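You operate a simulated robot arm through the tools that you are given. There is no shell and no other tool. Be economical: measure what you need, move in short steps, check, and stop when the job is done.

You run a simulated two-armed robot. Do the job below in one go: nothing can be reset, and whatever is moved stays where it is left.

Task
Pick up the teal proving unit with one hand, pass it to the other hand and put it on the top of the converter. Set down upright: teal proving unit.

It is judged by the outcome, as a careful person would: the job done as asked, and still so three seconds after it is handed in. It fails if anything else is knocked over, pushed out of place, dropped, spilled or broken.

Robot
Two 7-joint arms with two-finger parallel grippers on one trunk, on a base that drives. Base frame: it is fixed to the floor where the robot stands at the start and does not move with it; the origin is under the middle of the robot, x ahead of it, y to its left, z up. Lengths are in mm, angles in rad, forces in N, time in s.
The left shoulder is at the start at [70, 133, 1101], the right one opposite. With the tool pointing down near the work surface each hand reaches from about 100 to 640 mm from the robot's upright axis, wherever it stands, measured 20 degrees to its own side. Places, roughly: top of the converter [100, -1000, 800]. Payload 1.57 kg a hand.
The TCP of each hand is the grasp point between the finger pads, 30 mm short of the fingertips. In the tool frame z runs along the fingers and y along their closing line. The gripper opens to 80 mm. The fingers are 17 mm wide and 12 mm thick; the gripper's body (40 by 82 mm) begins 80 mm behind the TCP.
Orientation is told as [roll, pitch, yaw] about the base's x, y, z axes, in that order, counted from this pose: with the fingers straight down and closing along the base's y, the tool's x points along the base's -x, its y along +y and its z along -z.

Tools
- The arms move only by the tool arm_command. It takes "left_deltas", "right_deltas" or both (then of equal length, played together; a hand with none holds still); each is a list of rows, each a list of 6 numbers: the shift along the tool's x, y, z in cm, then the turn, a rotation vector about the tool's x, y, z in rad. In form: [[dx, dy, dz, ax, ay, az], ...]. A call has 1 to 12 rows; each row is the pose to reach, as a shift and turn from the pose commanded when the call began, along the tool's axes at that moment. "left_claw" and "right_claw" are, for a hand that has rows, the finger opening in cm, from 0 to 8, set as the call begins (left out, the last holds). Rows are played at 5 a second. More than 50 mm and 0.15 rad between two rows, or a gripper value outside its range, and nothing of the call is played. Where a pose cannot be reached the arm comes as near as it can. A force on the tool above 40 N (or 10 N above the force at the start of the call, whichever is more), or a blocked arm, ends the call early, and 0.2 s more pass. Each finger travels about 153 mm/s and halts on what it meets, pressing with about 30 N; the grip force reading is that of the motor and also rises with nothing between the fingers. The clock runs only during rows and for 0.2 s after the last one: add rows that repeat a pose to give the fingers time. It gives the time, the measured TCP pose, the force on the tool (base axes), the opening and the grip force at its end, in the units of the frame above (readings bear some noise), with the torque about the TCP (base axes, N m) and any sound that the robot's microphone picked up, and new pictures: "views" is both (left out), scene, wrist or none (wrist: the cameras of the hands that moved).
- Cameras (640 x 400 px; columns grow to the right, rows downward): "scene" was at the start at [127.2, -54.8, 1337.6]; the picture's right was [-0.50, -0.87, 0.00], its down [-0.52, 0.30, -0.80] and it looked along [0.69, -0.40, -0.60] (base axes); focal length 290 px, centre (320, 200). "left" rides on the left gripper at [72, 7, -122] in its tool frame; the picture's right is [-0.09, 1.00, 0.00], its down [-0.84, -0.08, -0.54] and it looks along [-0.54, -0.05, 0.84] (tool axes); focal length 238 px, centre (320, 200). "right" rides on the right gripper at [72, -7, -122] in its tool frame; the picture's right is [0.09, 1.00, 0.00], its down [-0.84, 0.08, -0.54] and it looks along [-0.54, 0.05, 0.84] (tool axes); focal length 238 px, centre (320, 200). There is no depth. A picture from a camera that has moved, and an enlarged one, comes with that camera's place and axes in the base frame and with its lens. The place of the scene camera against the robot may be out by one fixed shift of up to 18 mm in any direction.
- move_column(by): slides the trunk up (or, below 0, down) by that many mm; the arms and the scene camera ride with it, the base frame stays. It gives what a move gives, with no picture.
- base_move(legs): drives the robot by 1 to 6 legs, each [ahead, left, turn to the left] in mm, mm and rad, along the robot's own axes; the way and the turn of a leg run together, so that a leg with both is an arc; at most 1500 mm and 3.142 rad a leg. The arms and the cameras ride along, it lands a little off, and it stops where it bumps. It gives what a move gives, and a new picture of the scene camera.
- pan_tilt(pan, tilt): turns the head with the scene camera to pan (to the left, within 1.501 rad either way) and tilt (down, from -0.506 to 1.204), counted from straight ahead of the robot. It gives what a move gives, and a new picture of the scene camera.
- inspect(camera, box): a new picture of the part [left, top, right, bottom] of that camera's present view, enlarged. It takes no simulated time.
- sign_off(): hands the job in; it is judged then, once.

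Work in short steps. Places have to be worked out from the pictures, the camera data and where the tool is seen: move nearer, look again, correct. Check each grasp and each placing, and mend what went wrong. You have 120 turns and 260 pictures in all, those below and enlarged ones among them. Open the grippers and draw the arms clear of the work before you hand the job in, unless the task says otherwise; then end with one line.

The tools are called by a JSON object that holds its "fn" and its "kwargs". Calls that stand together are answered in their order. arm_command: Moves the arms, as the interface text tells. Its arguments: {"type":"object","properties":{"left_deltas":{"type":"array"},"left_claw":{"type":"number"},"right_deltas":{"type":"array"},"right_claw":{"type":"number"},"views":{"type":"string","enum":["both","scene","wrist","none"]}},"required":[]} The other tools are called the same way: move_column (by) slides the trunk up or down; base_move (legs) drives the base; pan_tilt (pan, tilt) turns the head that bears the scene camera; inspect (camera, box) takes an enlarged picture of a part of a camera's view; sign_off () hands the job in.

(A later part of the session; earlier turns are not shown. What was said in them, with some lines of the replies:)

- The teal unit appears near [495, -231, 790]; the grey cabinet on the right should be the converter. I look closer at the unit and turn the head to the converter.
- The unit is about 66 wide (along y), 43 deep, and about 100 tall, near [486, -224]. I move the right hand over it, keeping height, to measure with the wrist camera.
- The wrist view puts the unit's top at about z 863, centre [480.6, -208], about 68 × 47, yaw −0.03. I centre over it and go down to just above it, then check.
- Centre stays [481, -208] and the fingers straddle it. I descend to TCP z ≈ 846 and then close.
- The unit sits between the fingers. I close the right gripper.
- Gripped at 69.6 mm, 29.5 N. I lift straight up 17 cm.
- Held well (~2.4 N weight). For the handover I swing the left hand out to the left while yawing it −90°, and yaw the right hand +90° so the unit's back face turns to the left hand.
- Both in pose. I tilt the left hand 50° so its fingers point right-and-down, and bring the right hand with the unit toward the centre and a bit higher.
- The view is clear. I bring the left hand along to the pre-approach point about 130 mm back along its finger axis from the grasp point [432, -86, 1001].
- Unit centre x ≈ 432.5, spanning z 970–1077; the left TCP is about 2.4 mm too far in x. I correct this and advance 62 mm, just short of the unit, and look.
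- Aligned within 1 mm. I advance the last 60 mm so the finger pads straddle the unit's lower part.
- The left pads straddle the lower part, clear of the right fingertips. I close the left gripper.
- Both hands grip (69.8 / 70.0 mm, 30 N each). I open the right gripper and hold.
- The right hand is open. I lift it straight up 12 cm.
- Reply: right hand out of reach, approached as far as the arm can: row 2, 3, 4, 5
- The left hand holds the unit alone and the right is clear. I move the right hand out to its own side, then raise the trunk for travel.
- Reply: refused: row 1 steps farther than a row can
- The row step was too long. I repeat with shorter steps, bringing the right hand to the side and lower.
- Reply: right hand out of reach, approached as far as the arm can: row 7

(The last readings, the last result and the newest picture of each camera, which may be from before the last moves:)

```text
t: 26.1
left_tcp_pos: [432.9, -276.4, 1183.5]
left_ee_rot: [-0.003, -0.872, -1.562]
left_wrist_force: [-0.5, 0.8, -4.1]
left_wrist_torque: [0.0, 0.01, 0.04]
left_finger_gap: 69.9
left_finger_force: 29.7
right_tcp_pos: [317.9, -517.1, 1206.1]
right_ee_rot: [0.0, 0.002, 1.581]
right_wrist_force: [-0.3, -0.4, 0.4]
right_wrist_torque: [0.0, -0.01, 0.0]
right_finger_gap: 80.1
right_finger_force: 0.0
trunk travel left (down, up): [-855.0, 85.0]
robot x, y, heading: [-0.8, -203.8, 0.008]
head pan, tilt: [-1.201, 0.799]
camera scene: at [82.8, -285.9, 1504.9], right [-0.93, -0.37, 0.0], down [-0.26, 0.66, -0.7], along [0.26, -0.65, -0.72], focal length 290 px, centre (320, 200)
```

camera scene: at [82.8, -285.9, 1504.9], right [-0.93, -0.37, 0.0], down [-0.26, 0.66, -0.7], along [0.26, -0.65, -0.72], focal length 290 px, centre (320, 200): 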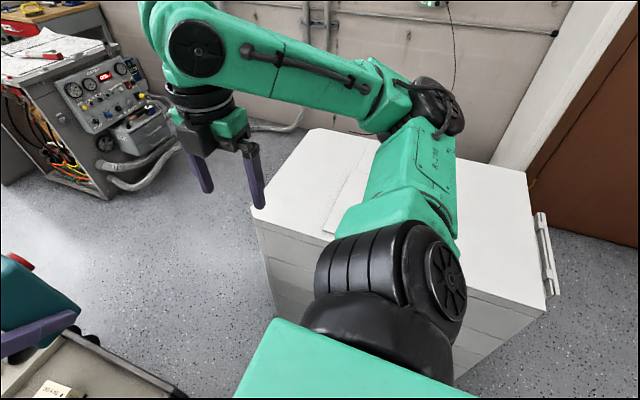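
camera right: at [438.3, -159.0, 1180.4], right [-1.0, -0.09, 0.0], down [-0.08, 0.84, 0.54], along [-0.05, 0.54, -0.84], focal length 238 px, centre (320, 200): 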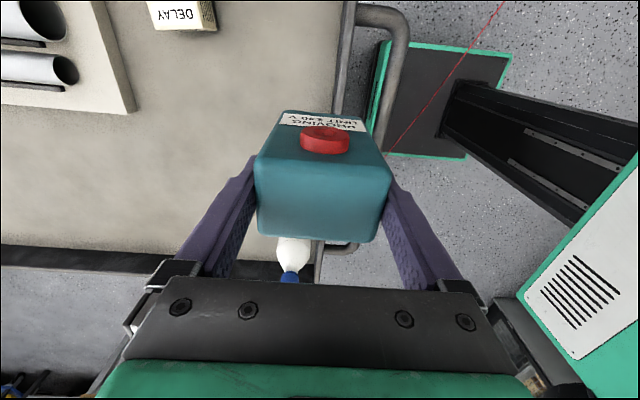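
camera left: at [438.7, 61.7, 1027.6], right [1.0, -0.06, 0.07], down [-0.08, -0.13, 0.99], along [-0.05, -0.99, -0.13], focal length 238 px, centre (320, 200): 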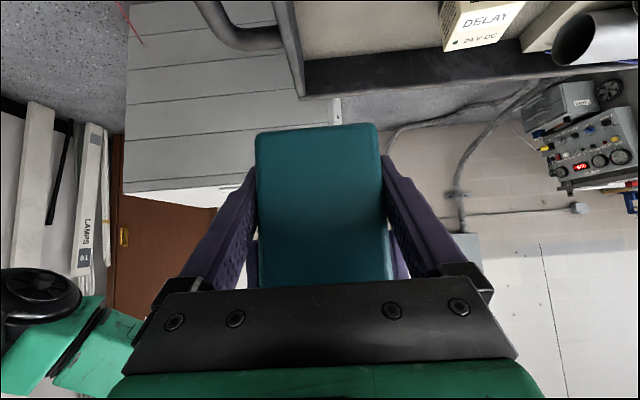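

Clear around. I turn the robot 90° right to face the converter.

{"fn": "base_move", "kwargs": {"legs": [[0, 0, -1.578]]}}

{"fn": "pan_tilt", "kwargs": {"pan": 0.0, "tilt": 0.75}}

```text
t: 30.4
left_tcp_pos: [-88.9, -633.8, 1182.2]
left_ee_rot: [-0.001, -0.868, 3.115]
left_wrist_force: [0.1, -0.5, -2.8]
left_wrist_torque: [0.03, -0.05, -0.01]
left_finger_gap: 69.9
left_finger_force: 30.3
right_tcp_pos: [-326.1, -508.2, 1205.4]
right_ee_rot: [0.001, -0.001, -0.029]
right_wrist_force: [-0.9, 0.5, -1.1]
right_wrist_torque: [-0.01, -0.01, -0.06]
right_finger_gap: 79.8
right_finger_force: 0.2
trunk travel left (down, up): [-855.0, 85.0]
robot x, y, heading: [1.5, -204.3, -1.598]
head pan, tilt: [-1.201, 0.799]
camera scene: at [-75.1, -292.7, 1504.7], right [-0.33, 0.94, 0.0], down [0.68, 0.24, -0.7], along [-0.66, -0.23, -0.72], focal length 290 px, centre (320, 200)
```

scene: 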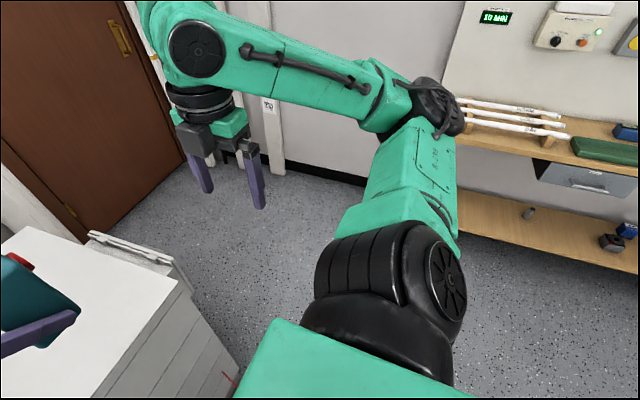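

```text
t: 31.8
left_tcp_pos: [-90.6, -633.4, 1183.2]
left_ee_rot: [-0.002, -0.868, 3.114]
left_wrist_force: [-1.0, -0.1, -3.3]
left_wrist_torque: [0.0, -0.03, 0.01]
left_finger_gap: 69.6
left_finger_force: 30.1
right_tcp_pos: [-326.7, -509.1, 1205.4]
right_ee_rot: [-0.001, 0.0, -0.031]
right_wrist_force: [0.0, 0.5, -0.1]
right_wrist_torque: [-0.01, 0.01, 0.0]
right_finger_gap: 80.0
right_finger_force: 0.1
trunk travel left (down, up): [-855.0, 85.0]
robot x, y, heading: [-3.6, -200.4, -1.598]
head pan, tilt: [0.0, 0.75]
camera scene: at [-1.9, -348.5, 1508.7], right [-1.0, 0.03, 0.0], down [0.02, 0.68, -0.73], along [-0.02, -0.73, -0.68], focal length 290 px, centre (320, 200)
```

scene: 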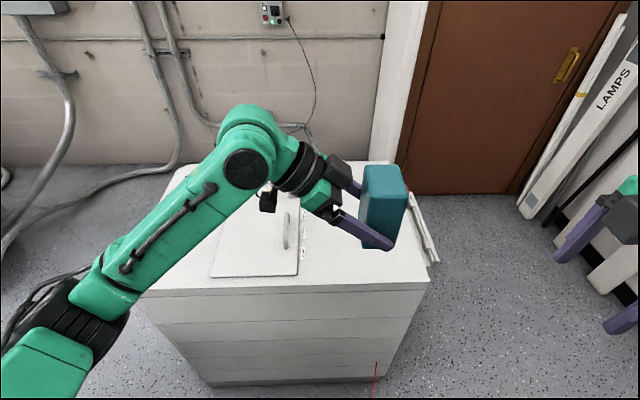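

The converter top is in view: a thin cover plate with a handle on its left part, and clear flat space on the right. I look closer.

{"fn": "inspect", "kwargs": {"camera": "scene", "box": [130, 150, 450, 350]}}

{"fn": "inspect", "kwargs": {"camera": "left", "box": [0, 0, 640, 400]}}

```text
2.00 times, centred on (290, 250) of scene
camera zoom: at [-1.9, -348.5, 1508.7], right [-1.0, 0.03, 0.0], down [0.02, 0.68, -0.73], along [-0.02, -0.73, -0.68], focal length 581 px, centre (380, 100)
```

zoom: 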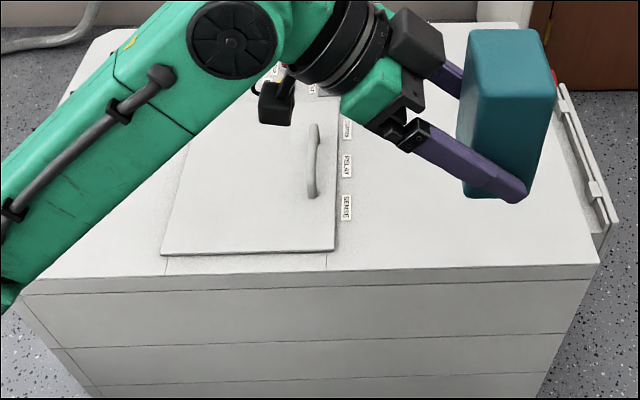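

```text
1.00 times, centred on (320, 200) of left
camera zoom: at [49.1, -643.6, 1207.6], right [-0.09, -0.99, 0.07], down [-0.12, 0.08, 0.99], along [-0.99, 0.08, -0.13], focal length 238 px, centre (320, 200)
```

zoom: 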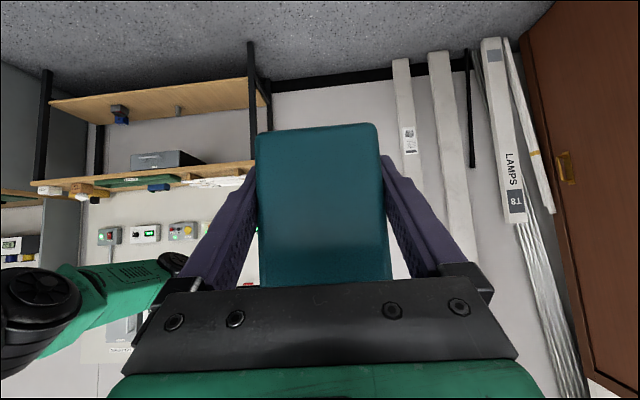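

I'll place on the clear area around [-160, -890], away from the cover and its labels. I drive 150 mm ahead, 70 mm right and straighten the heading.

{"fn": "base_move", "kwargs": {"legs": [[150, -75, 0.027]]}}

```text
t: 33.3
left_tcp_pos: [-156.5, -781.7, 1185.3]
left_ee_rot: [0.003, -0.872, 3.135]
left_wrist_force: [0.8, 0.9, -2.0]
left_wrist_torque: [-0.02, -0.05, -0.02]
left_finger_gap: 70.0
left_finger_force: 30.0
right_tcp_pos: [-394.5, -664.2, 1206.7]
right_ee_rot: [-0.004, 0.001, -0.003]
right_wrist_force: [0.2, 0.6, -0.3]
right_wrist_torque: [-0.01, 0.03, -0.01]
right_finger_gap: 79.9
right_finger_force: 0.0
trunk travel left (down, up): [-855.0, 85.0]
robot x, y, heading: [-76.3, -355.8, -1.573]
head pan, tilt: [0.0, 0.75]
camera scene: at [-74.9, -494.6, 1509.1], right [-1.0, 0.0, 0.0], down [0.0, 0.68, -0.73], along [0.0, -0.73, -0.68], focal length 290 px, centre (320, 200)
```

scene: 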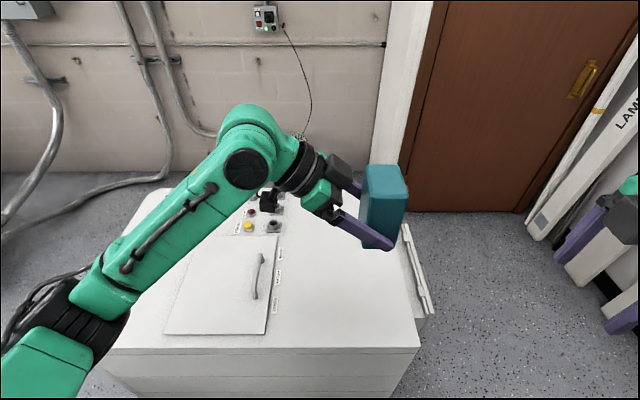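

Now the unit is over the front part of the top. I extend the arm 110 mm forward (along tool y) at this height.

{"fn": "arm_command", "kwargs": {"left_deltas": [[0, 2.7, 0, 0, 0, 0], [0, 5.5, 0, 0, 0, 0], [0, 8.2, 0, 0, 0, 0], [0, 11, 0, 0, 0, 0], [0, 11, 0, 0, 0, 0]], "views": "none"}}

{"fn": "move_column", "kwargs": {"by": -130}}

{"fn": "pan_tilt", "kwargs": {"pan": 0.2, "tilt": 0.85}}

```text
t: 34.5
left_tcp_pos: [-158.8, -894.4, 1183.4]
left_ee_rot: [-0.001, -0.87, 3.136]
left_wrist_force: [0.5, 0.3, -2.9]
left_wrist_torque: [-0.02, -0.03, 0.03]
left_finger_gap: 69.7
left_finger_force: 30.3
right_tcp_pos: [-396.8, -666.6, 1206.4]
right_ee_rot: [-0.001, -0.001, -0.004]
right_wrist_force: [-0.4, 0.7, -0.8]
right_wrist_torque: [-0.02, 0.02, 0.01]
right_finger_gap: 79.9
right_finger_force: 0.1
trunk travel left (down, up): [-855.0, 85.0]
robot x, y, heading: [-75.4, -352.3, -1.572]
head pan, tilt: [0.0, 0.75]
```

```text
t: 36.1
left_tcp_pos: [-160.0, -894.4, 1052.3]
left_ee_rot: [-0.001, -0.87, 3.137]
left_wrist_force: [-0.4, -0.1, -2.6]
left_wrist_torque: [0.02, -0.02, 0.03]
left_finger_gap: 70.1
left_finger_force: 29.9
right_tcp_pos: [-396.4, -666.5, 1076.5]
right_ee_rot: [0.0, 0.001, -0.003]
right_wrist_force: [0.1, -0.2, 0.0]
right_wrist_torque: [0.01, 0.0, -0.03]
right_finger_gap: 79.8
right_finger_force: 0.0
trunk travel left (down, up): [-725.0, 215.0]
robot x, y, heading: [-74.7, -351.1, -1.574]
head pan, tilt: [0.0, 0.75]
```

```text
t: 36.8
left_tcp_pos: [-159.2, -893.8, 1053.7]
left_ee_rot: [-0.001, -0.869, 3.139]
left_wrist_force: [0.5, -0.5, -3.1]
left_wrist_torque: [0.02, -0.06, -0.01]
left_finger_gap: 70.0
left_finger_force: 30.4
right_tcp_pos: [-395.8, -666.6, 1076.2]
right_ee_rot: [0.0, 0.0, -0.004]
right_wrist_force: [0.5, 0.6, -0.1]
right_wrist_torque: [-0.02, 0.02, -0.01]
right_finger_gap: 80.2
right_finger_force: 0.0
trunk travel left (down, up): [-725.0, 215.0]
robot x, y, heading: [-74.5, -354.5, -1.574]
head pan, tilt: [0.201, 0.85]
camera scene: at [-61.1, -492.2, 1370.7], right [-0.98, -0.19, 0.0], down [-0.15, 0.74, -0.66], along [0.13, -0.65, -0.75], focal length 290 px, centre (320, 200)
```

scene: 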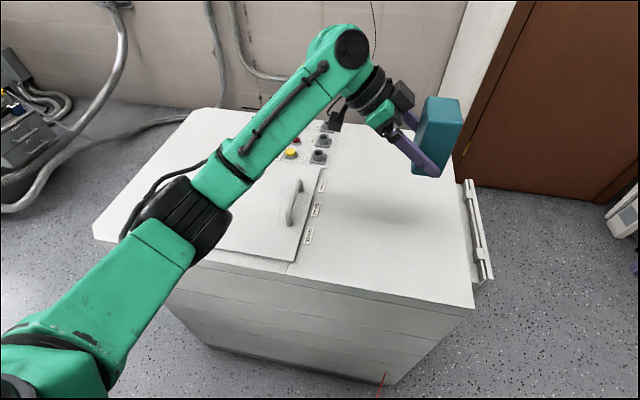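

The unit hangs over the clear right area; the elbow is the thing to watch. I lower with the arm by 120 mm and look again.

{"fn": "arm_command", "kwargs": {"left_deltas": [[2.3, 0, 1.93, 0, 0, 0], [4.6, 0, 3.86, 0, 0, 0], [6.9, 0, 5.79, 0, 0, 0], [9.2, 0, 7.7, 0, 0, 0], [9.2, 0, 7.7, 0, 0, 0]]}}

```text
t: 38.0
left_tcp_pos: [-159.7, -891.0, 932.1]
left_ee_rot: [-0.002, -0.871, 3.138]
left_wrist_force: [0.2, 0.2, -2.7]
left_wrist_torque: [0.01, -0.02, 0.0]
left_finger_gap: 69.9
left_finger_force: 29.7
right_tcp_pos: [-397.1, -665.5, 1075.2]
right_ee_rot: [0.0, -0.001, -0.002]
right_wrist_force: [0.3, 0.3, -0.4]
right_wrist_torque: [-0.02, 0.01, 0.02]
right_finger_gap: 79.9
right_finger_force: 0.2
trunk travel left (down, up): [-725.0, 215.0]
robot x, y, heading: [-71.7, -351.0, -1.573]
head pan, tilt: [0.201, 0.85]
camera scene: at [-61.1, -492.0, 1370.7], right [-0.98, -0.2, 0.0], down [-0.15, 0.74, -0.66], along [0.13, -0.65, -0.75], focal length 290 px, centre (320, 200)
camera left: at [-20.0, -897.4, 956.2], right [-0.06, -1.0, 0.07], down [-0.13, 0.08, 0.99], along [-0.99, 0.05, -0.13], focal length 238 px, centre (320, 200)
```

scene: 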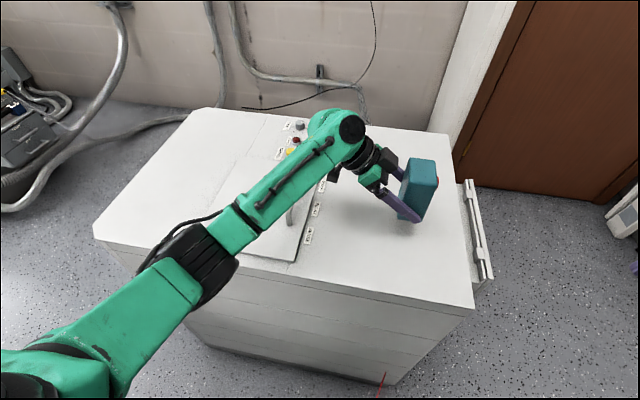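
left: 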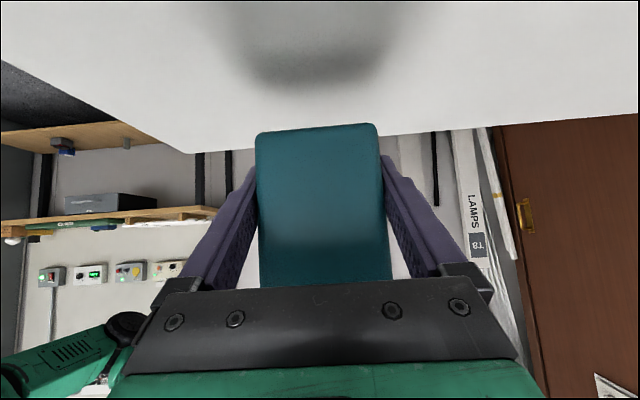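

Elbow clearance is fine (z ≈ 1000, in front of the edge). I lower 84 mm more, to about 12 mm above the expected contact, and look from the wrist.

{"fn": "arm_command", "kwargs": {"left_deltas": [[2.2, 0, 1.85, 0, 0, 0], [4.3, 0, 3.6, 0, 0, 0], [5.5, 0, 4.6, 0, 0, 0], [6.4, 0, 5.4, 0, 0, 0], [6.4, 0, 5.4, 0, 0, 0]]}}

{"fn": "inspect", "kwargs": {"camera": "scene", "box": [320, 130, 480, 250]}}

```text
t: 38.8
left_tcp_pos: [-159.5, -895.3, 876.3]
left_ee_rot: [0.023, -0.89, 3.124]
left_wrist_force: [1.2, 4.0, 14.1]
left_wrist_torque: [0.73, -0.47, -0.05]
left_finger_gap: 69.9
left_finger_force: 29.9
right_tcp_pos: [-396.5, -665.7, 1075.0]
right_ee_rot: [-0.004, 0.0, -0.004]
right_wrist_force: [-0.1, -0.9, 0.5]
right_wrist_torque: [0.04, 0.02, 0.0]
right_finger_gap: 80.2
right_finger_force: 0.0
trunk travel left (down, up): [-725.0, 215.0]
robot x, y, heading: [-77.5, -355.6, -1.578]
head pan, tilt: [0.201, 0.85]
stopped in row 3 (left hand): the force on the tool passed its limit (the readings are from after the stop); the commanded pose is now the measured one
camera scene: at [-59.9, -489.8, 1370.9], right [-0.98, -0.2, 0.0], down [-0.15, 0.74, -0.66], along [0.13, -0.65, -0.75], focal length 290 px, centre (320, 200)
camera left: at [-19.7, -900.1, 897.9], right [-0.06, -0.99, 0.09], down [-0.11, 0.09, 0.99], along [-0.99, 0.05, -0.11], focal length 238 px, centre (320, 200)
```

scene: 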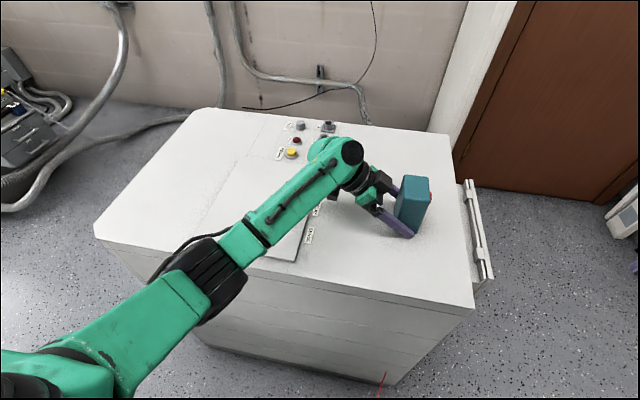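
left: 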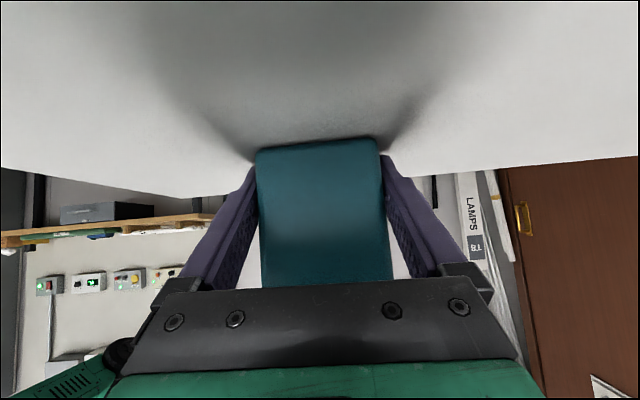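

```text
3.33 times, centred on (400, 190) of scene
camera zoom: at [-59.9, -489.8, 1370.9], right [-0.98, -0.2, 0.0], down [-0.15, 0.74, -0.66], along [0.13, -0.65, -0.75], focal length 968 px, centre (53, 233)
```

zoom: 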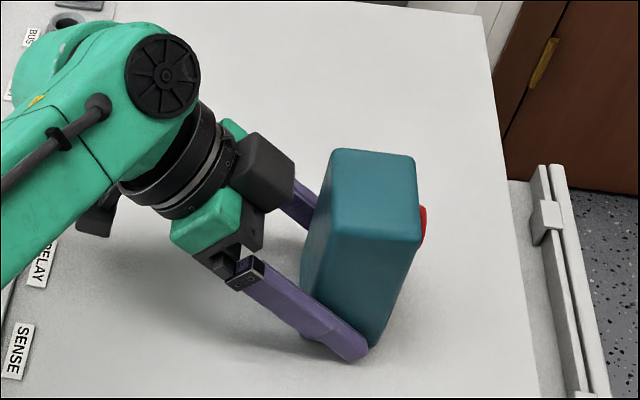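

Contact came at TCP z 876 (14 N), so the top is really at about z 842. I back off 4 mm and restore the hand's orientation, then check whether the unit hangs straight.

{"fn": "arm_command", "kwargs": {"left_deltas": [[-0.31, 0, -0.26, 0.013, 0.02, -0.015], [-0.31, 0, -0.26, 0.013, 0.02, -0.015], [-0.31, 0, -0.26, 0.013, 0.02, -0.015]], "views": "none"}}

{"fn": "inspect", "kwargs": {"camera": "left", "box": [200, 100, 440, 250]}}

{"fn": "inspect", "kwargs": {"camera": "scene", "box": [340, 140, 480, 260]}}

```text
t: 39.6
left_tcp_pos: [-160.9, -895.0, 875.9]
left_ee_rot: [-0.012, -0.868, -3.132]
left_wrist_force: [-1.2, -3.4, 7.9]
left_wrist_torque: [-0.44, 0.39, 0.07]
left_finger_gap: 69.8
left_finger_force: 30.3
right_tcp_pos: [-397.1, -665.2, 1076.5]
right_ee_rot: [-0.002, 0.001, -0.004]
right_wrist_force: [-0.4, 0.9, -0.5]
right_wrist_torque: [-0.05, 0.0, 0.0]
right_finger_gap: 80.1
right_finger_force: 0.0
trunk travel left (down, up): [-725.0, 215.0]
robot x, y, heading: [-78.3, -351.6, -1.576]
head pan, tilt: [0.201, 0.85]
```

```text
2.67 times, centred on (320, 175) of left
camera zoom: at [-20.6, -901.1, 901.9], right [-0.06, -1.0, 0.06], down [-0.13, 0.07, 0.99], along [-0.99, 0.05, -0.13], focal length 636 px, centre (320, 267)
```

zoom: 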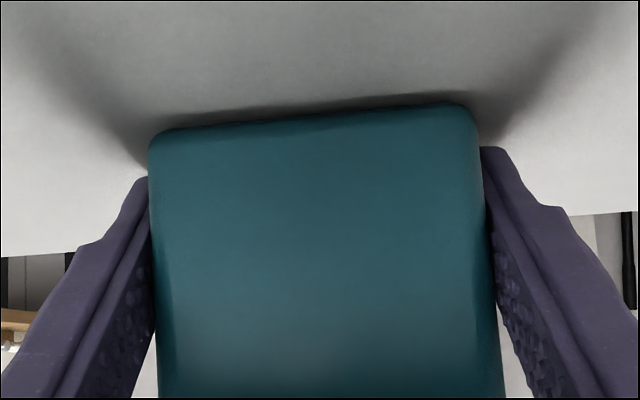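

```text
3.33 times, centred on (410, 200) of scene
camera zoom: at [-60.9, -490.8, 1370.8], right [-0.98, -0.2, 0.0], down [-0.15, 0.74, -0.66], along [0.13, -0.65, -0.75], focal length 968 px, centre (20, 200)
```

zoom: 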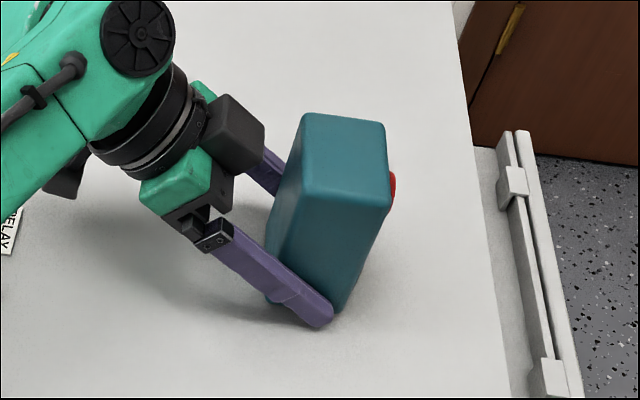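

Still lightly loaded (8 N). I ease 2 mm more up and trim the small roll.

{"fn": "arm_command", "kwargs": {"left_deltas": [[-0.15, 0, -0.13, -0.007, 0, 0.008], [-0.15, 0, -0.13, -0.007, 0, 0.008], [-0.15, 0, -0.13, -0.007, 0, 0.008]], "views": "none"}}

{"fn": "inspect", "kwargs": {"camera": "left", "box": [230, 110, 410, 190]}}

```text
t: 40.4
left_tcp_pos: [-160.9, -894.8, 877.0]
left_ee_rot: [-0.001, -0.862, -3.141]
left_wrist_force: [-0.4, 0.8, 0.3]
left_wrist_torque: [-0.07, 0.12, -0.08]
left_finger_gap: 69.9
left_finger_force: 30.2
right_tcp_pos: [-395.9, -665.9, 1075.6]
right_ee_rot: [-0.002, 0.003, -0.004]
right_wrist_force: [0.1, 0.1, -0.9]
right_wrist_torque: [-0.03, 0.03, 0.0]
right_finger_gap: 80.2
right_finger_force: 0.1
trunk travel left (down, up): [-725.0, 215.0]
robot x, y, heading: [-79.3, -353.9, -1.571]
head pan, tilt: [0.201, 0.85]
```

```text
3.56 times, centred on (320, 150) of left
camera zoom: at [-20.5, -900.8, 902.1], right [-0.06, -1.0, 0.07], down [-0.13, 0.08, 0.99], along [-0.99, 0.05, -0.14], focal length 848 px, centre (320, 378)
```

zoom: 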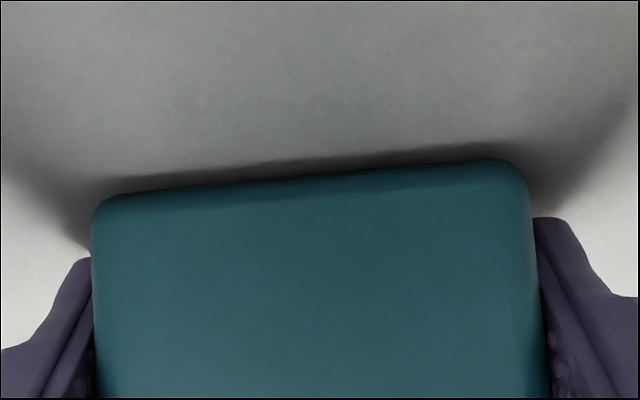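

The unit now rests on the surface with nearly no load on the hand. I open the left gripper.

{"fn": "arm_command", "kwargs": {"left_deltas": [[0, 0, 0, 0, 0, 0], [0, 0, 0, 0, 0, 0], [0, 0, 0, 0, 0, 0]], "left_claw": 8}}

{"fn": "inspect", "kwargs": {"camera": "scene", "box": [340, 140, 480, 260]}}

```text
t: 41.2
left_tcp_pos: [-159.6, -895.0, 877.1]
left_ee_rot: [0.001, -0.864, 3.142]
left_wrist_force: [-0.4, 0.4, -0.4]
left_wrist_torque: [0.0, -0.01, -0.04]
left_finger_gap: 80.0
left_finger_force: 0.1
right_tcp_pos: [-395.6, -666.6, 1075.5]
right_ee_rot: [-0.002, 0.001, -0.003]
right_wrist_force: [-0.1, -0.6, -0.5]
right_wrist_torque: [-0.02, -0.02, -0.02]
right_finger_gap: 80.0
right_finger_force: 0.1
trunk travel left (down, up): [-725.0, 215.0]
robot x, y, heading: [-76.4, -353.1, -1.575]
head pan, tilt: [0.201, 0.85]
camera scene: at [-60.8, -491.7, 1370.7], right [-0.98, -0.2, 0.0], down [-0.15, 0.74, -0.66], along [0.13, -0.65, -0.75], focal length 290 px, centre (320, 200)
camera left: at [-20.3, -901.2, 902.7], right [-0.06, -1.0, 0.07], down [-0.13, 0.08, 0.99], along [-0.99, 0.05, -0.14], focal length 238 px, centre (320, 200)
```

scene: 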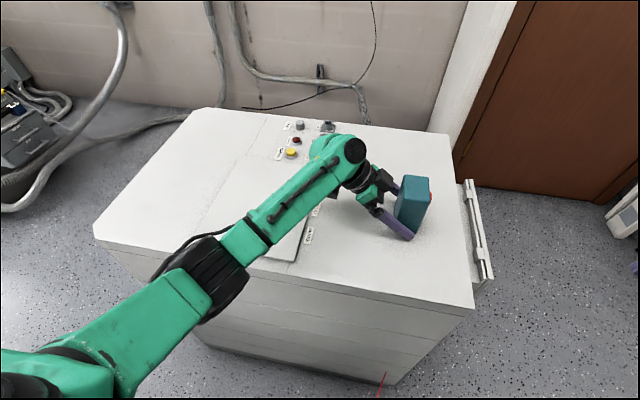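
left: 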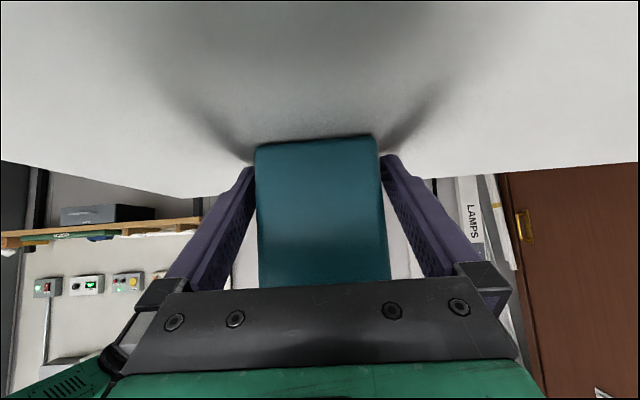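

```text
3.33 times, centred on (410, 200) of scene
camera zoom: at [-60.8, -491.7, 1370.7], right [-0.98, -0.2, 0.0], down [-0.15, 0.74, -0.66], along [0.13, -0.65, -0.75], focal length 968 px, centre (20, 200)
```

zoom: 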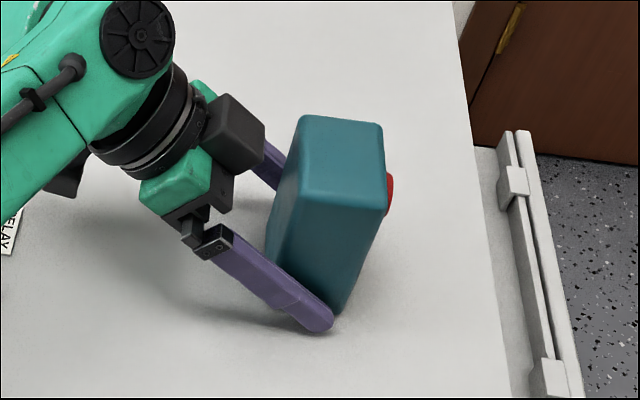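

The unit stands freely. I draw the left hand straight back along its finger axis.

{"fn": "arm_command", "kwargs": {"left_deltas": [[0, 0, -2, 0, 0, 0], [0, 0, -4.5, 0, 0, 0], [0, 0, -8, 0, 0, 0], [0, 0, -12, 0, 0, 0], [0, 0, -16, 0, 0, 0], [0, 0, -16, 0, 0, 0]]}}

{"fn": "inspect", "kwargs": {"camera": "scene", "box": [340, 140, 480, 260]}}

```text
t: 42.6
left_tcp_pos: [-37.8, -896.5, 982.6]
left_ee_rot: [0.002, -0.864, 3.14]
left_wrist_force: [0.0, -0.3, 0.8]
left_wrist_torque: [0.04, 0.02, 0.02]
left_finger_gap: 80.1
left_finger_force: 0.1
right_tcp_pos: [-397.8, -665.8, 1076.5]
right_ee_rot: [0.0, -0.002, -0.004]
right_wrist_force: [-0.3, -0.2, 0.7]
right_wrist_torque: [0.01, 0.01, 0.04]
right_finger_gap: 80.1
right_finger_force: 0.1
trunk travel left (down, up): [-725.0, 215.0]
robot x, y, heading: [-76.5, -352.6, -1.572]
head pan, tilt: [0.201, 0.85]
camera scene: at [-61.5, -491.9, 1370.7], right [-0.98, -0.2, 0.0], down [-0.15, 0.74, -0.66], along [0.13, -0.65, -0.75], focal length 290 px, centre (320, 200)
camera left: at [101.7, -903.3, 1008.7], right [-0.06, -1.0, 0.07], down [-0.13, 0.08, 0.99], along [-0.99, 0.05, -0.14], focal length 238 px, centre (320, 200)
```

scene: 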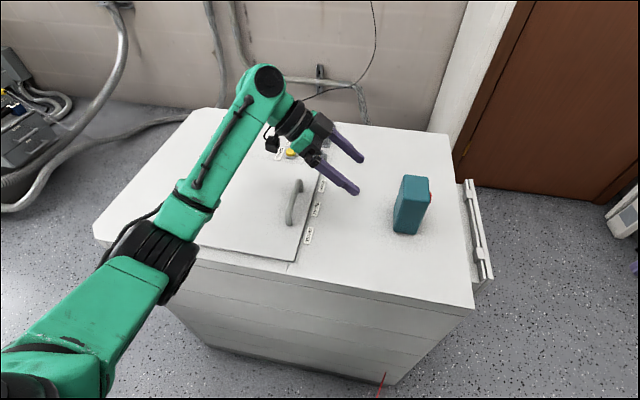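
left: 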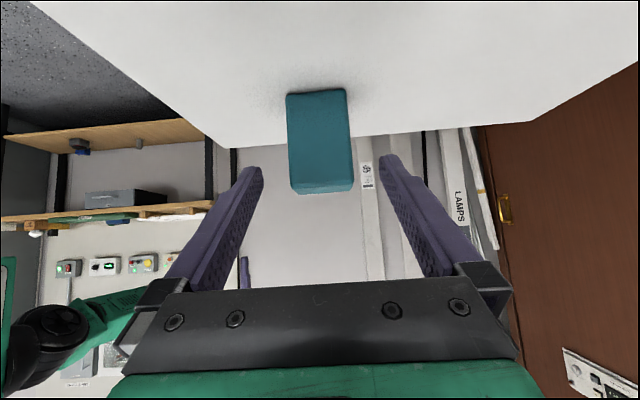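

```text
3.33 times, centred on (410, 200) of scene
camera zoom: at [-61.5, -491.9, 1370.7], right [-0.98, -0.2, 0.0], down [-0.15, 0.74, -0.66], along [0.13, -0.65, -0.75], focal length 968 px, centre (20, 200)
```

zoom: 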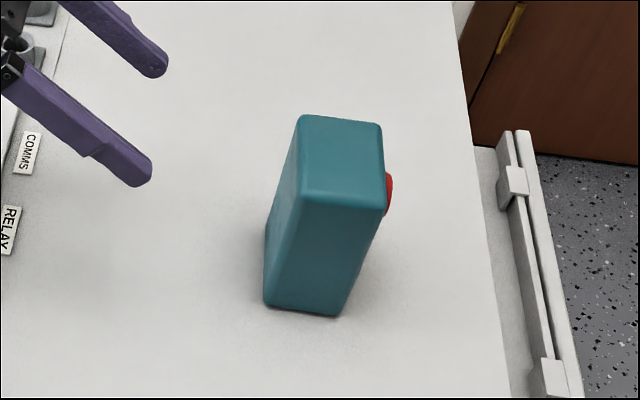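

The unit stands upright on the converter. I raise the trunk and back the robot off to draw the arms clear.

{"fn": "move_column", "kwargs": {"by": 150}}

{"fn": "base_move", "kwargs": {"legs": [[-150, 0, 0]]}}

```text
t: 44.4
left_tcp_pos: [-37.3, -896.5, 1132.4]
left_ee_rot: [0.001, -0.864, 3.141]
left_wrist_force: [0.5, 0.5, 0.3]
left_wrist_torque: [0.02, 0.0, 0.0]
left_finger_gap: 80.1
left_finger_force: 0.0
right_tcp_pos: [-396.1, -666.2, 1226.5]
right_ee_rot: [-0.002, 0.0, -0.003]
right_wrist_force: [0.7, 1.0, 0.6]
right_wrist_torque: [0.01, 0.02, -0.02]
right_finger_gap: 79.9
right_finger_force: 0.1
trunk travel left (down, up): [-875.0, 65.0]
robot x, y, heading: [-75.5, -352.0, -1.576]
head pan, tilt: [0.201, 0.85]
```

```text
t: 45.7
left_tcp_pos: [-37.1, -752.6, 1132.1]
left_ee_rot: [-0.004, -0.863, -3.137]
left_wrist_force: [0.6, -1.1, -0.5]
left_wrist_torque: [0.0, 0.0, -0.05]
left_finger_gap: 80.1
left_finger_force: 0.1
right_tcp_pos: [-395.9, -522.7, 1224.6]
right_ee_rot: [0.001, 0.001, -0.003]
right_wrist_force: [-0.2, -0.9, 0.5]
right_wrist_torque: [0.0, -0.03, 0.0]
right_finger_gap: 80.2
right_finger_force: 0.1
trunk travel left (down, up): [-875.0, 65.0]
robot x, y, heading: [-75.2, -207.5, -1.571]
head pan, tilt: [0.201, 0.85]
camera scene: at [-60.3, -349.1, 1520.3], right [-0.98, -0.2, 0.0], down [-0.15, 0.74, -0.66], along [0.13, -0.65, -0.75], focal length 290 px, centre (320, 200)
```

scene: 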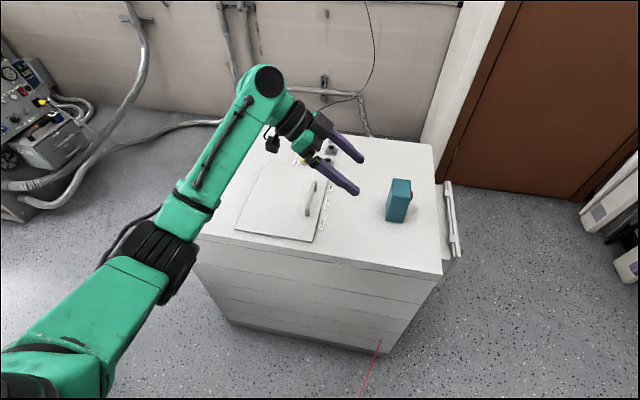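

The unit stands upright on the converter top, both grippers are open and both arms are clear, so I hand the job in.

{"fn": "sign_off", "kwargs": {}}

```text
The job is handed in.
```

I picked up the teal proving unit with the right hand, passed it to the left hand, and set it upright on the clear area of the converter top. I saw nothing else moved or knocked over.
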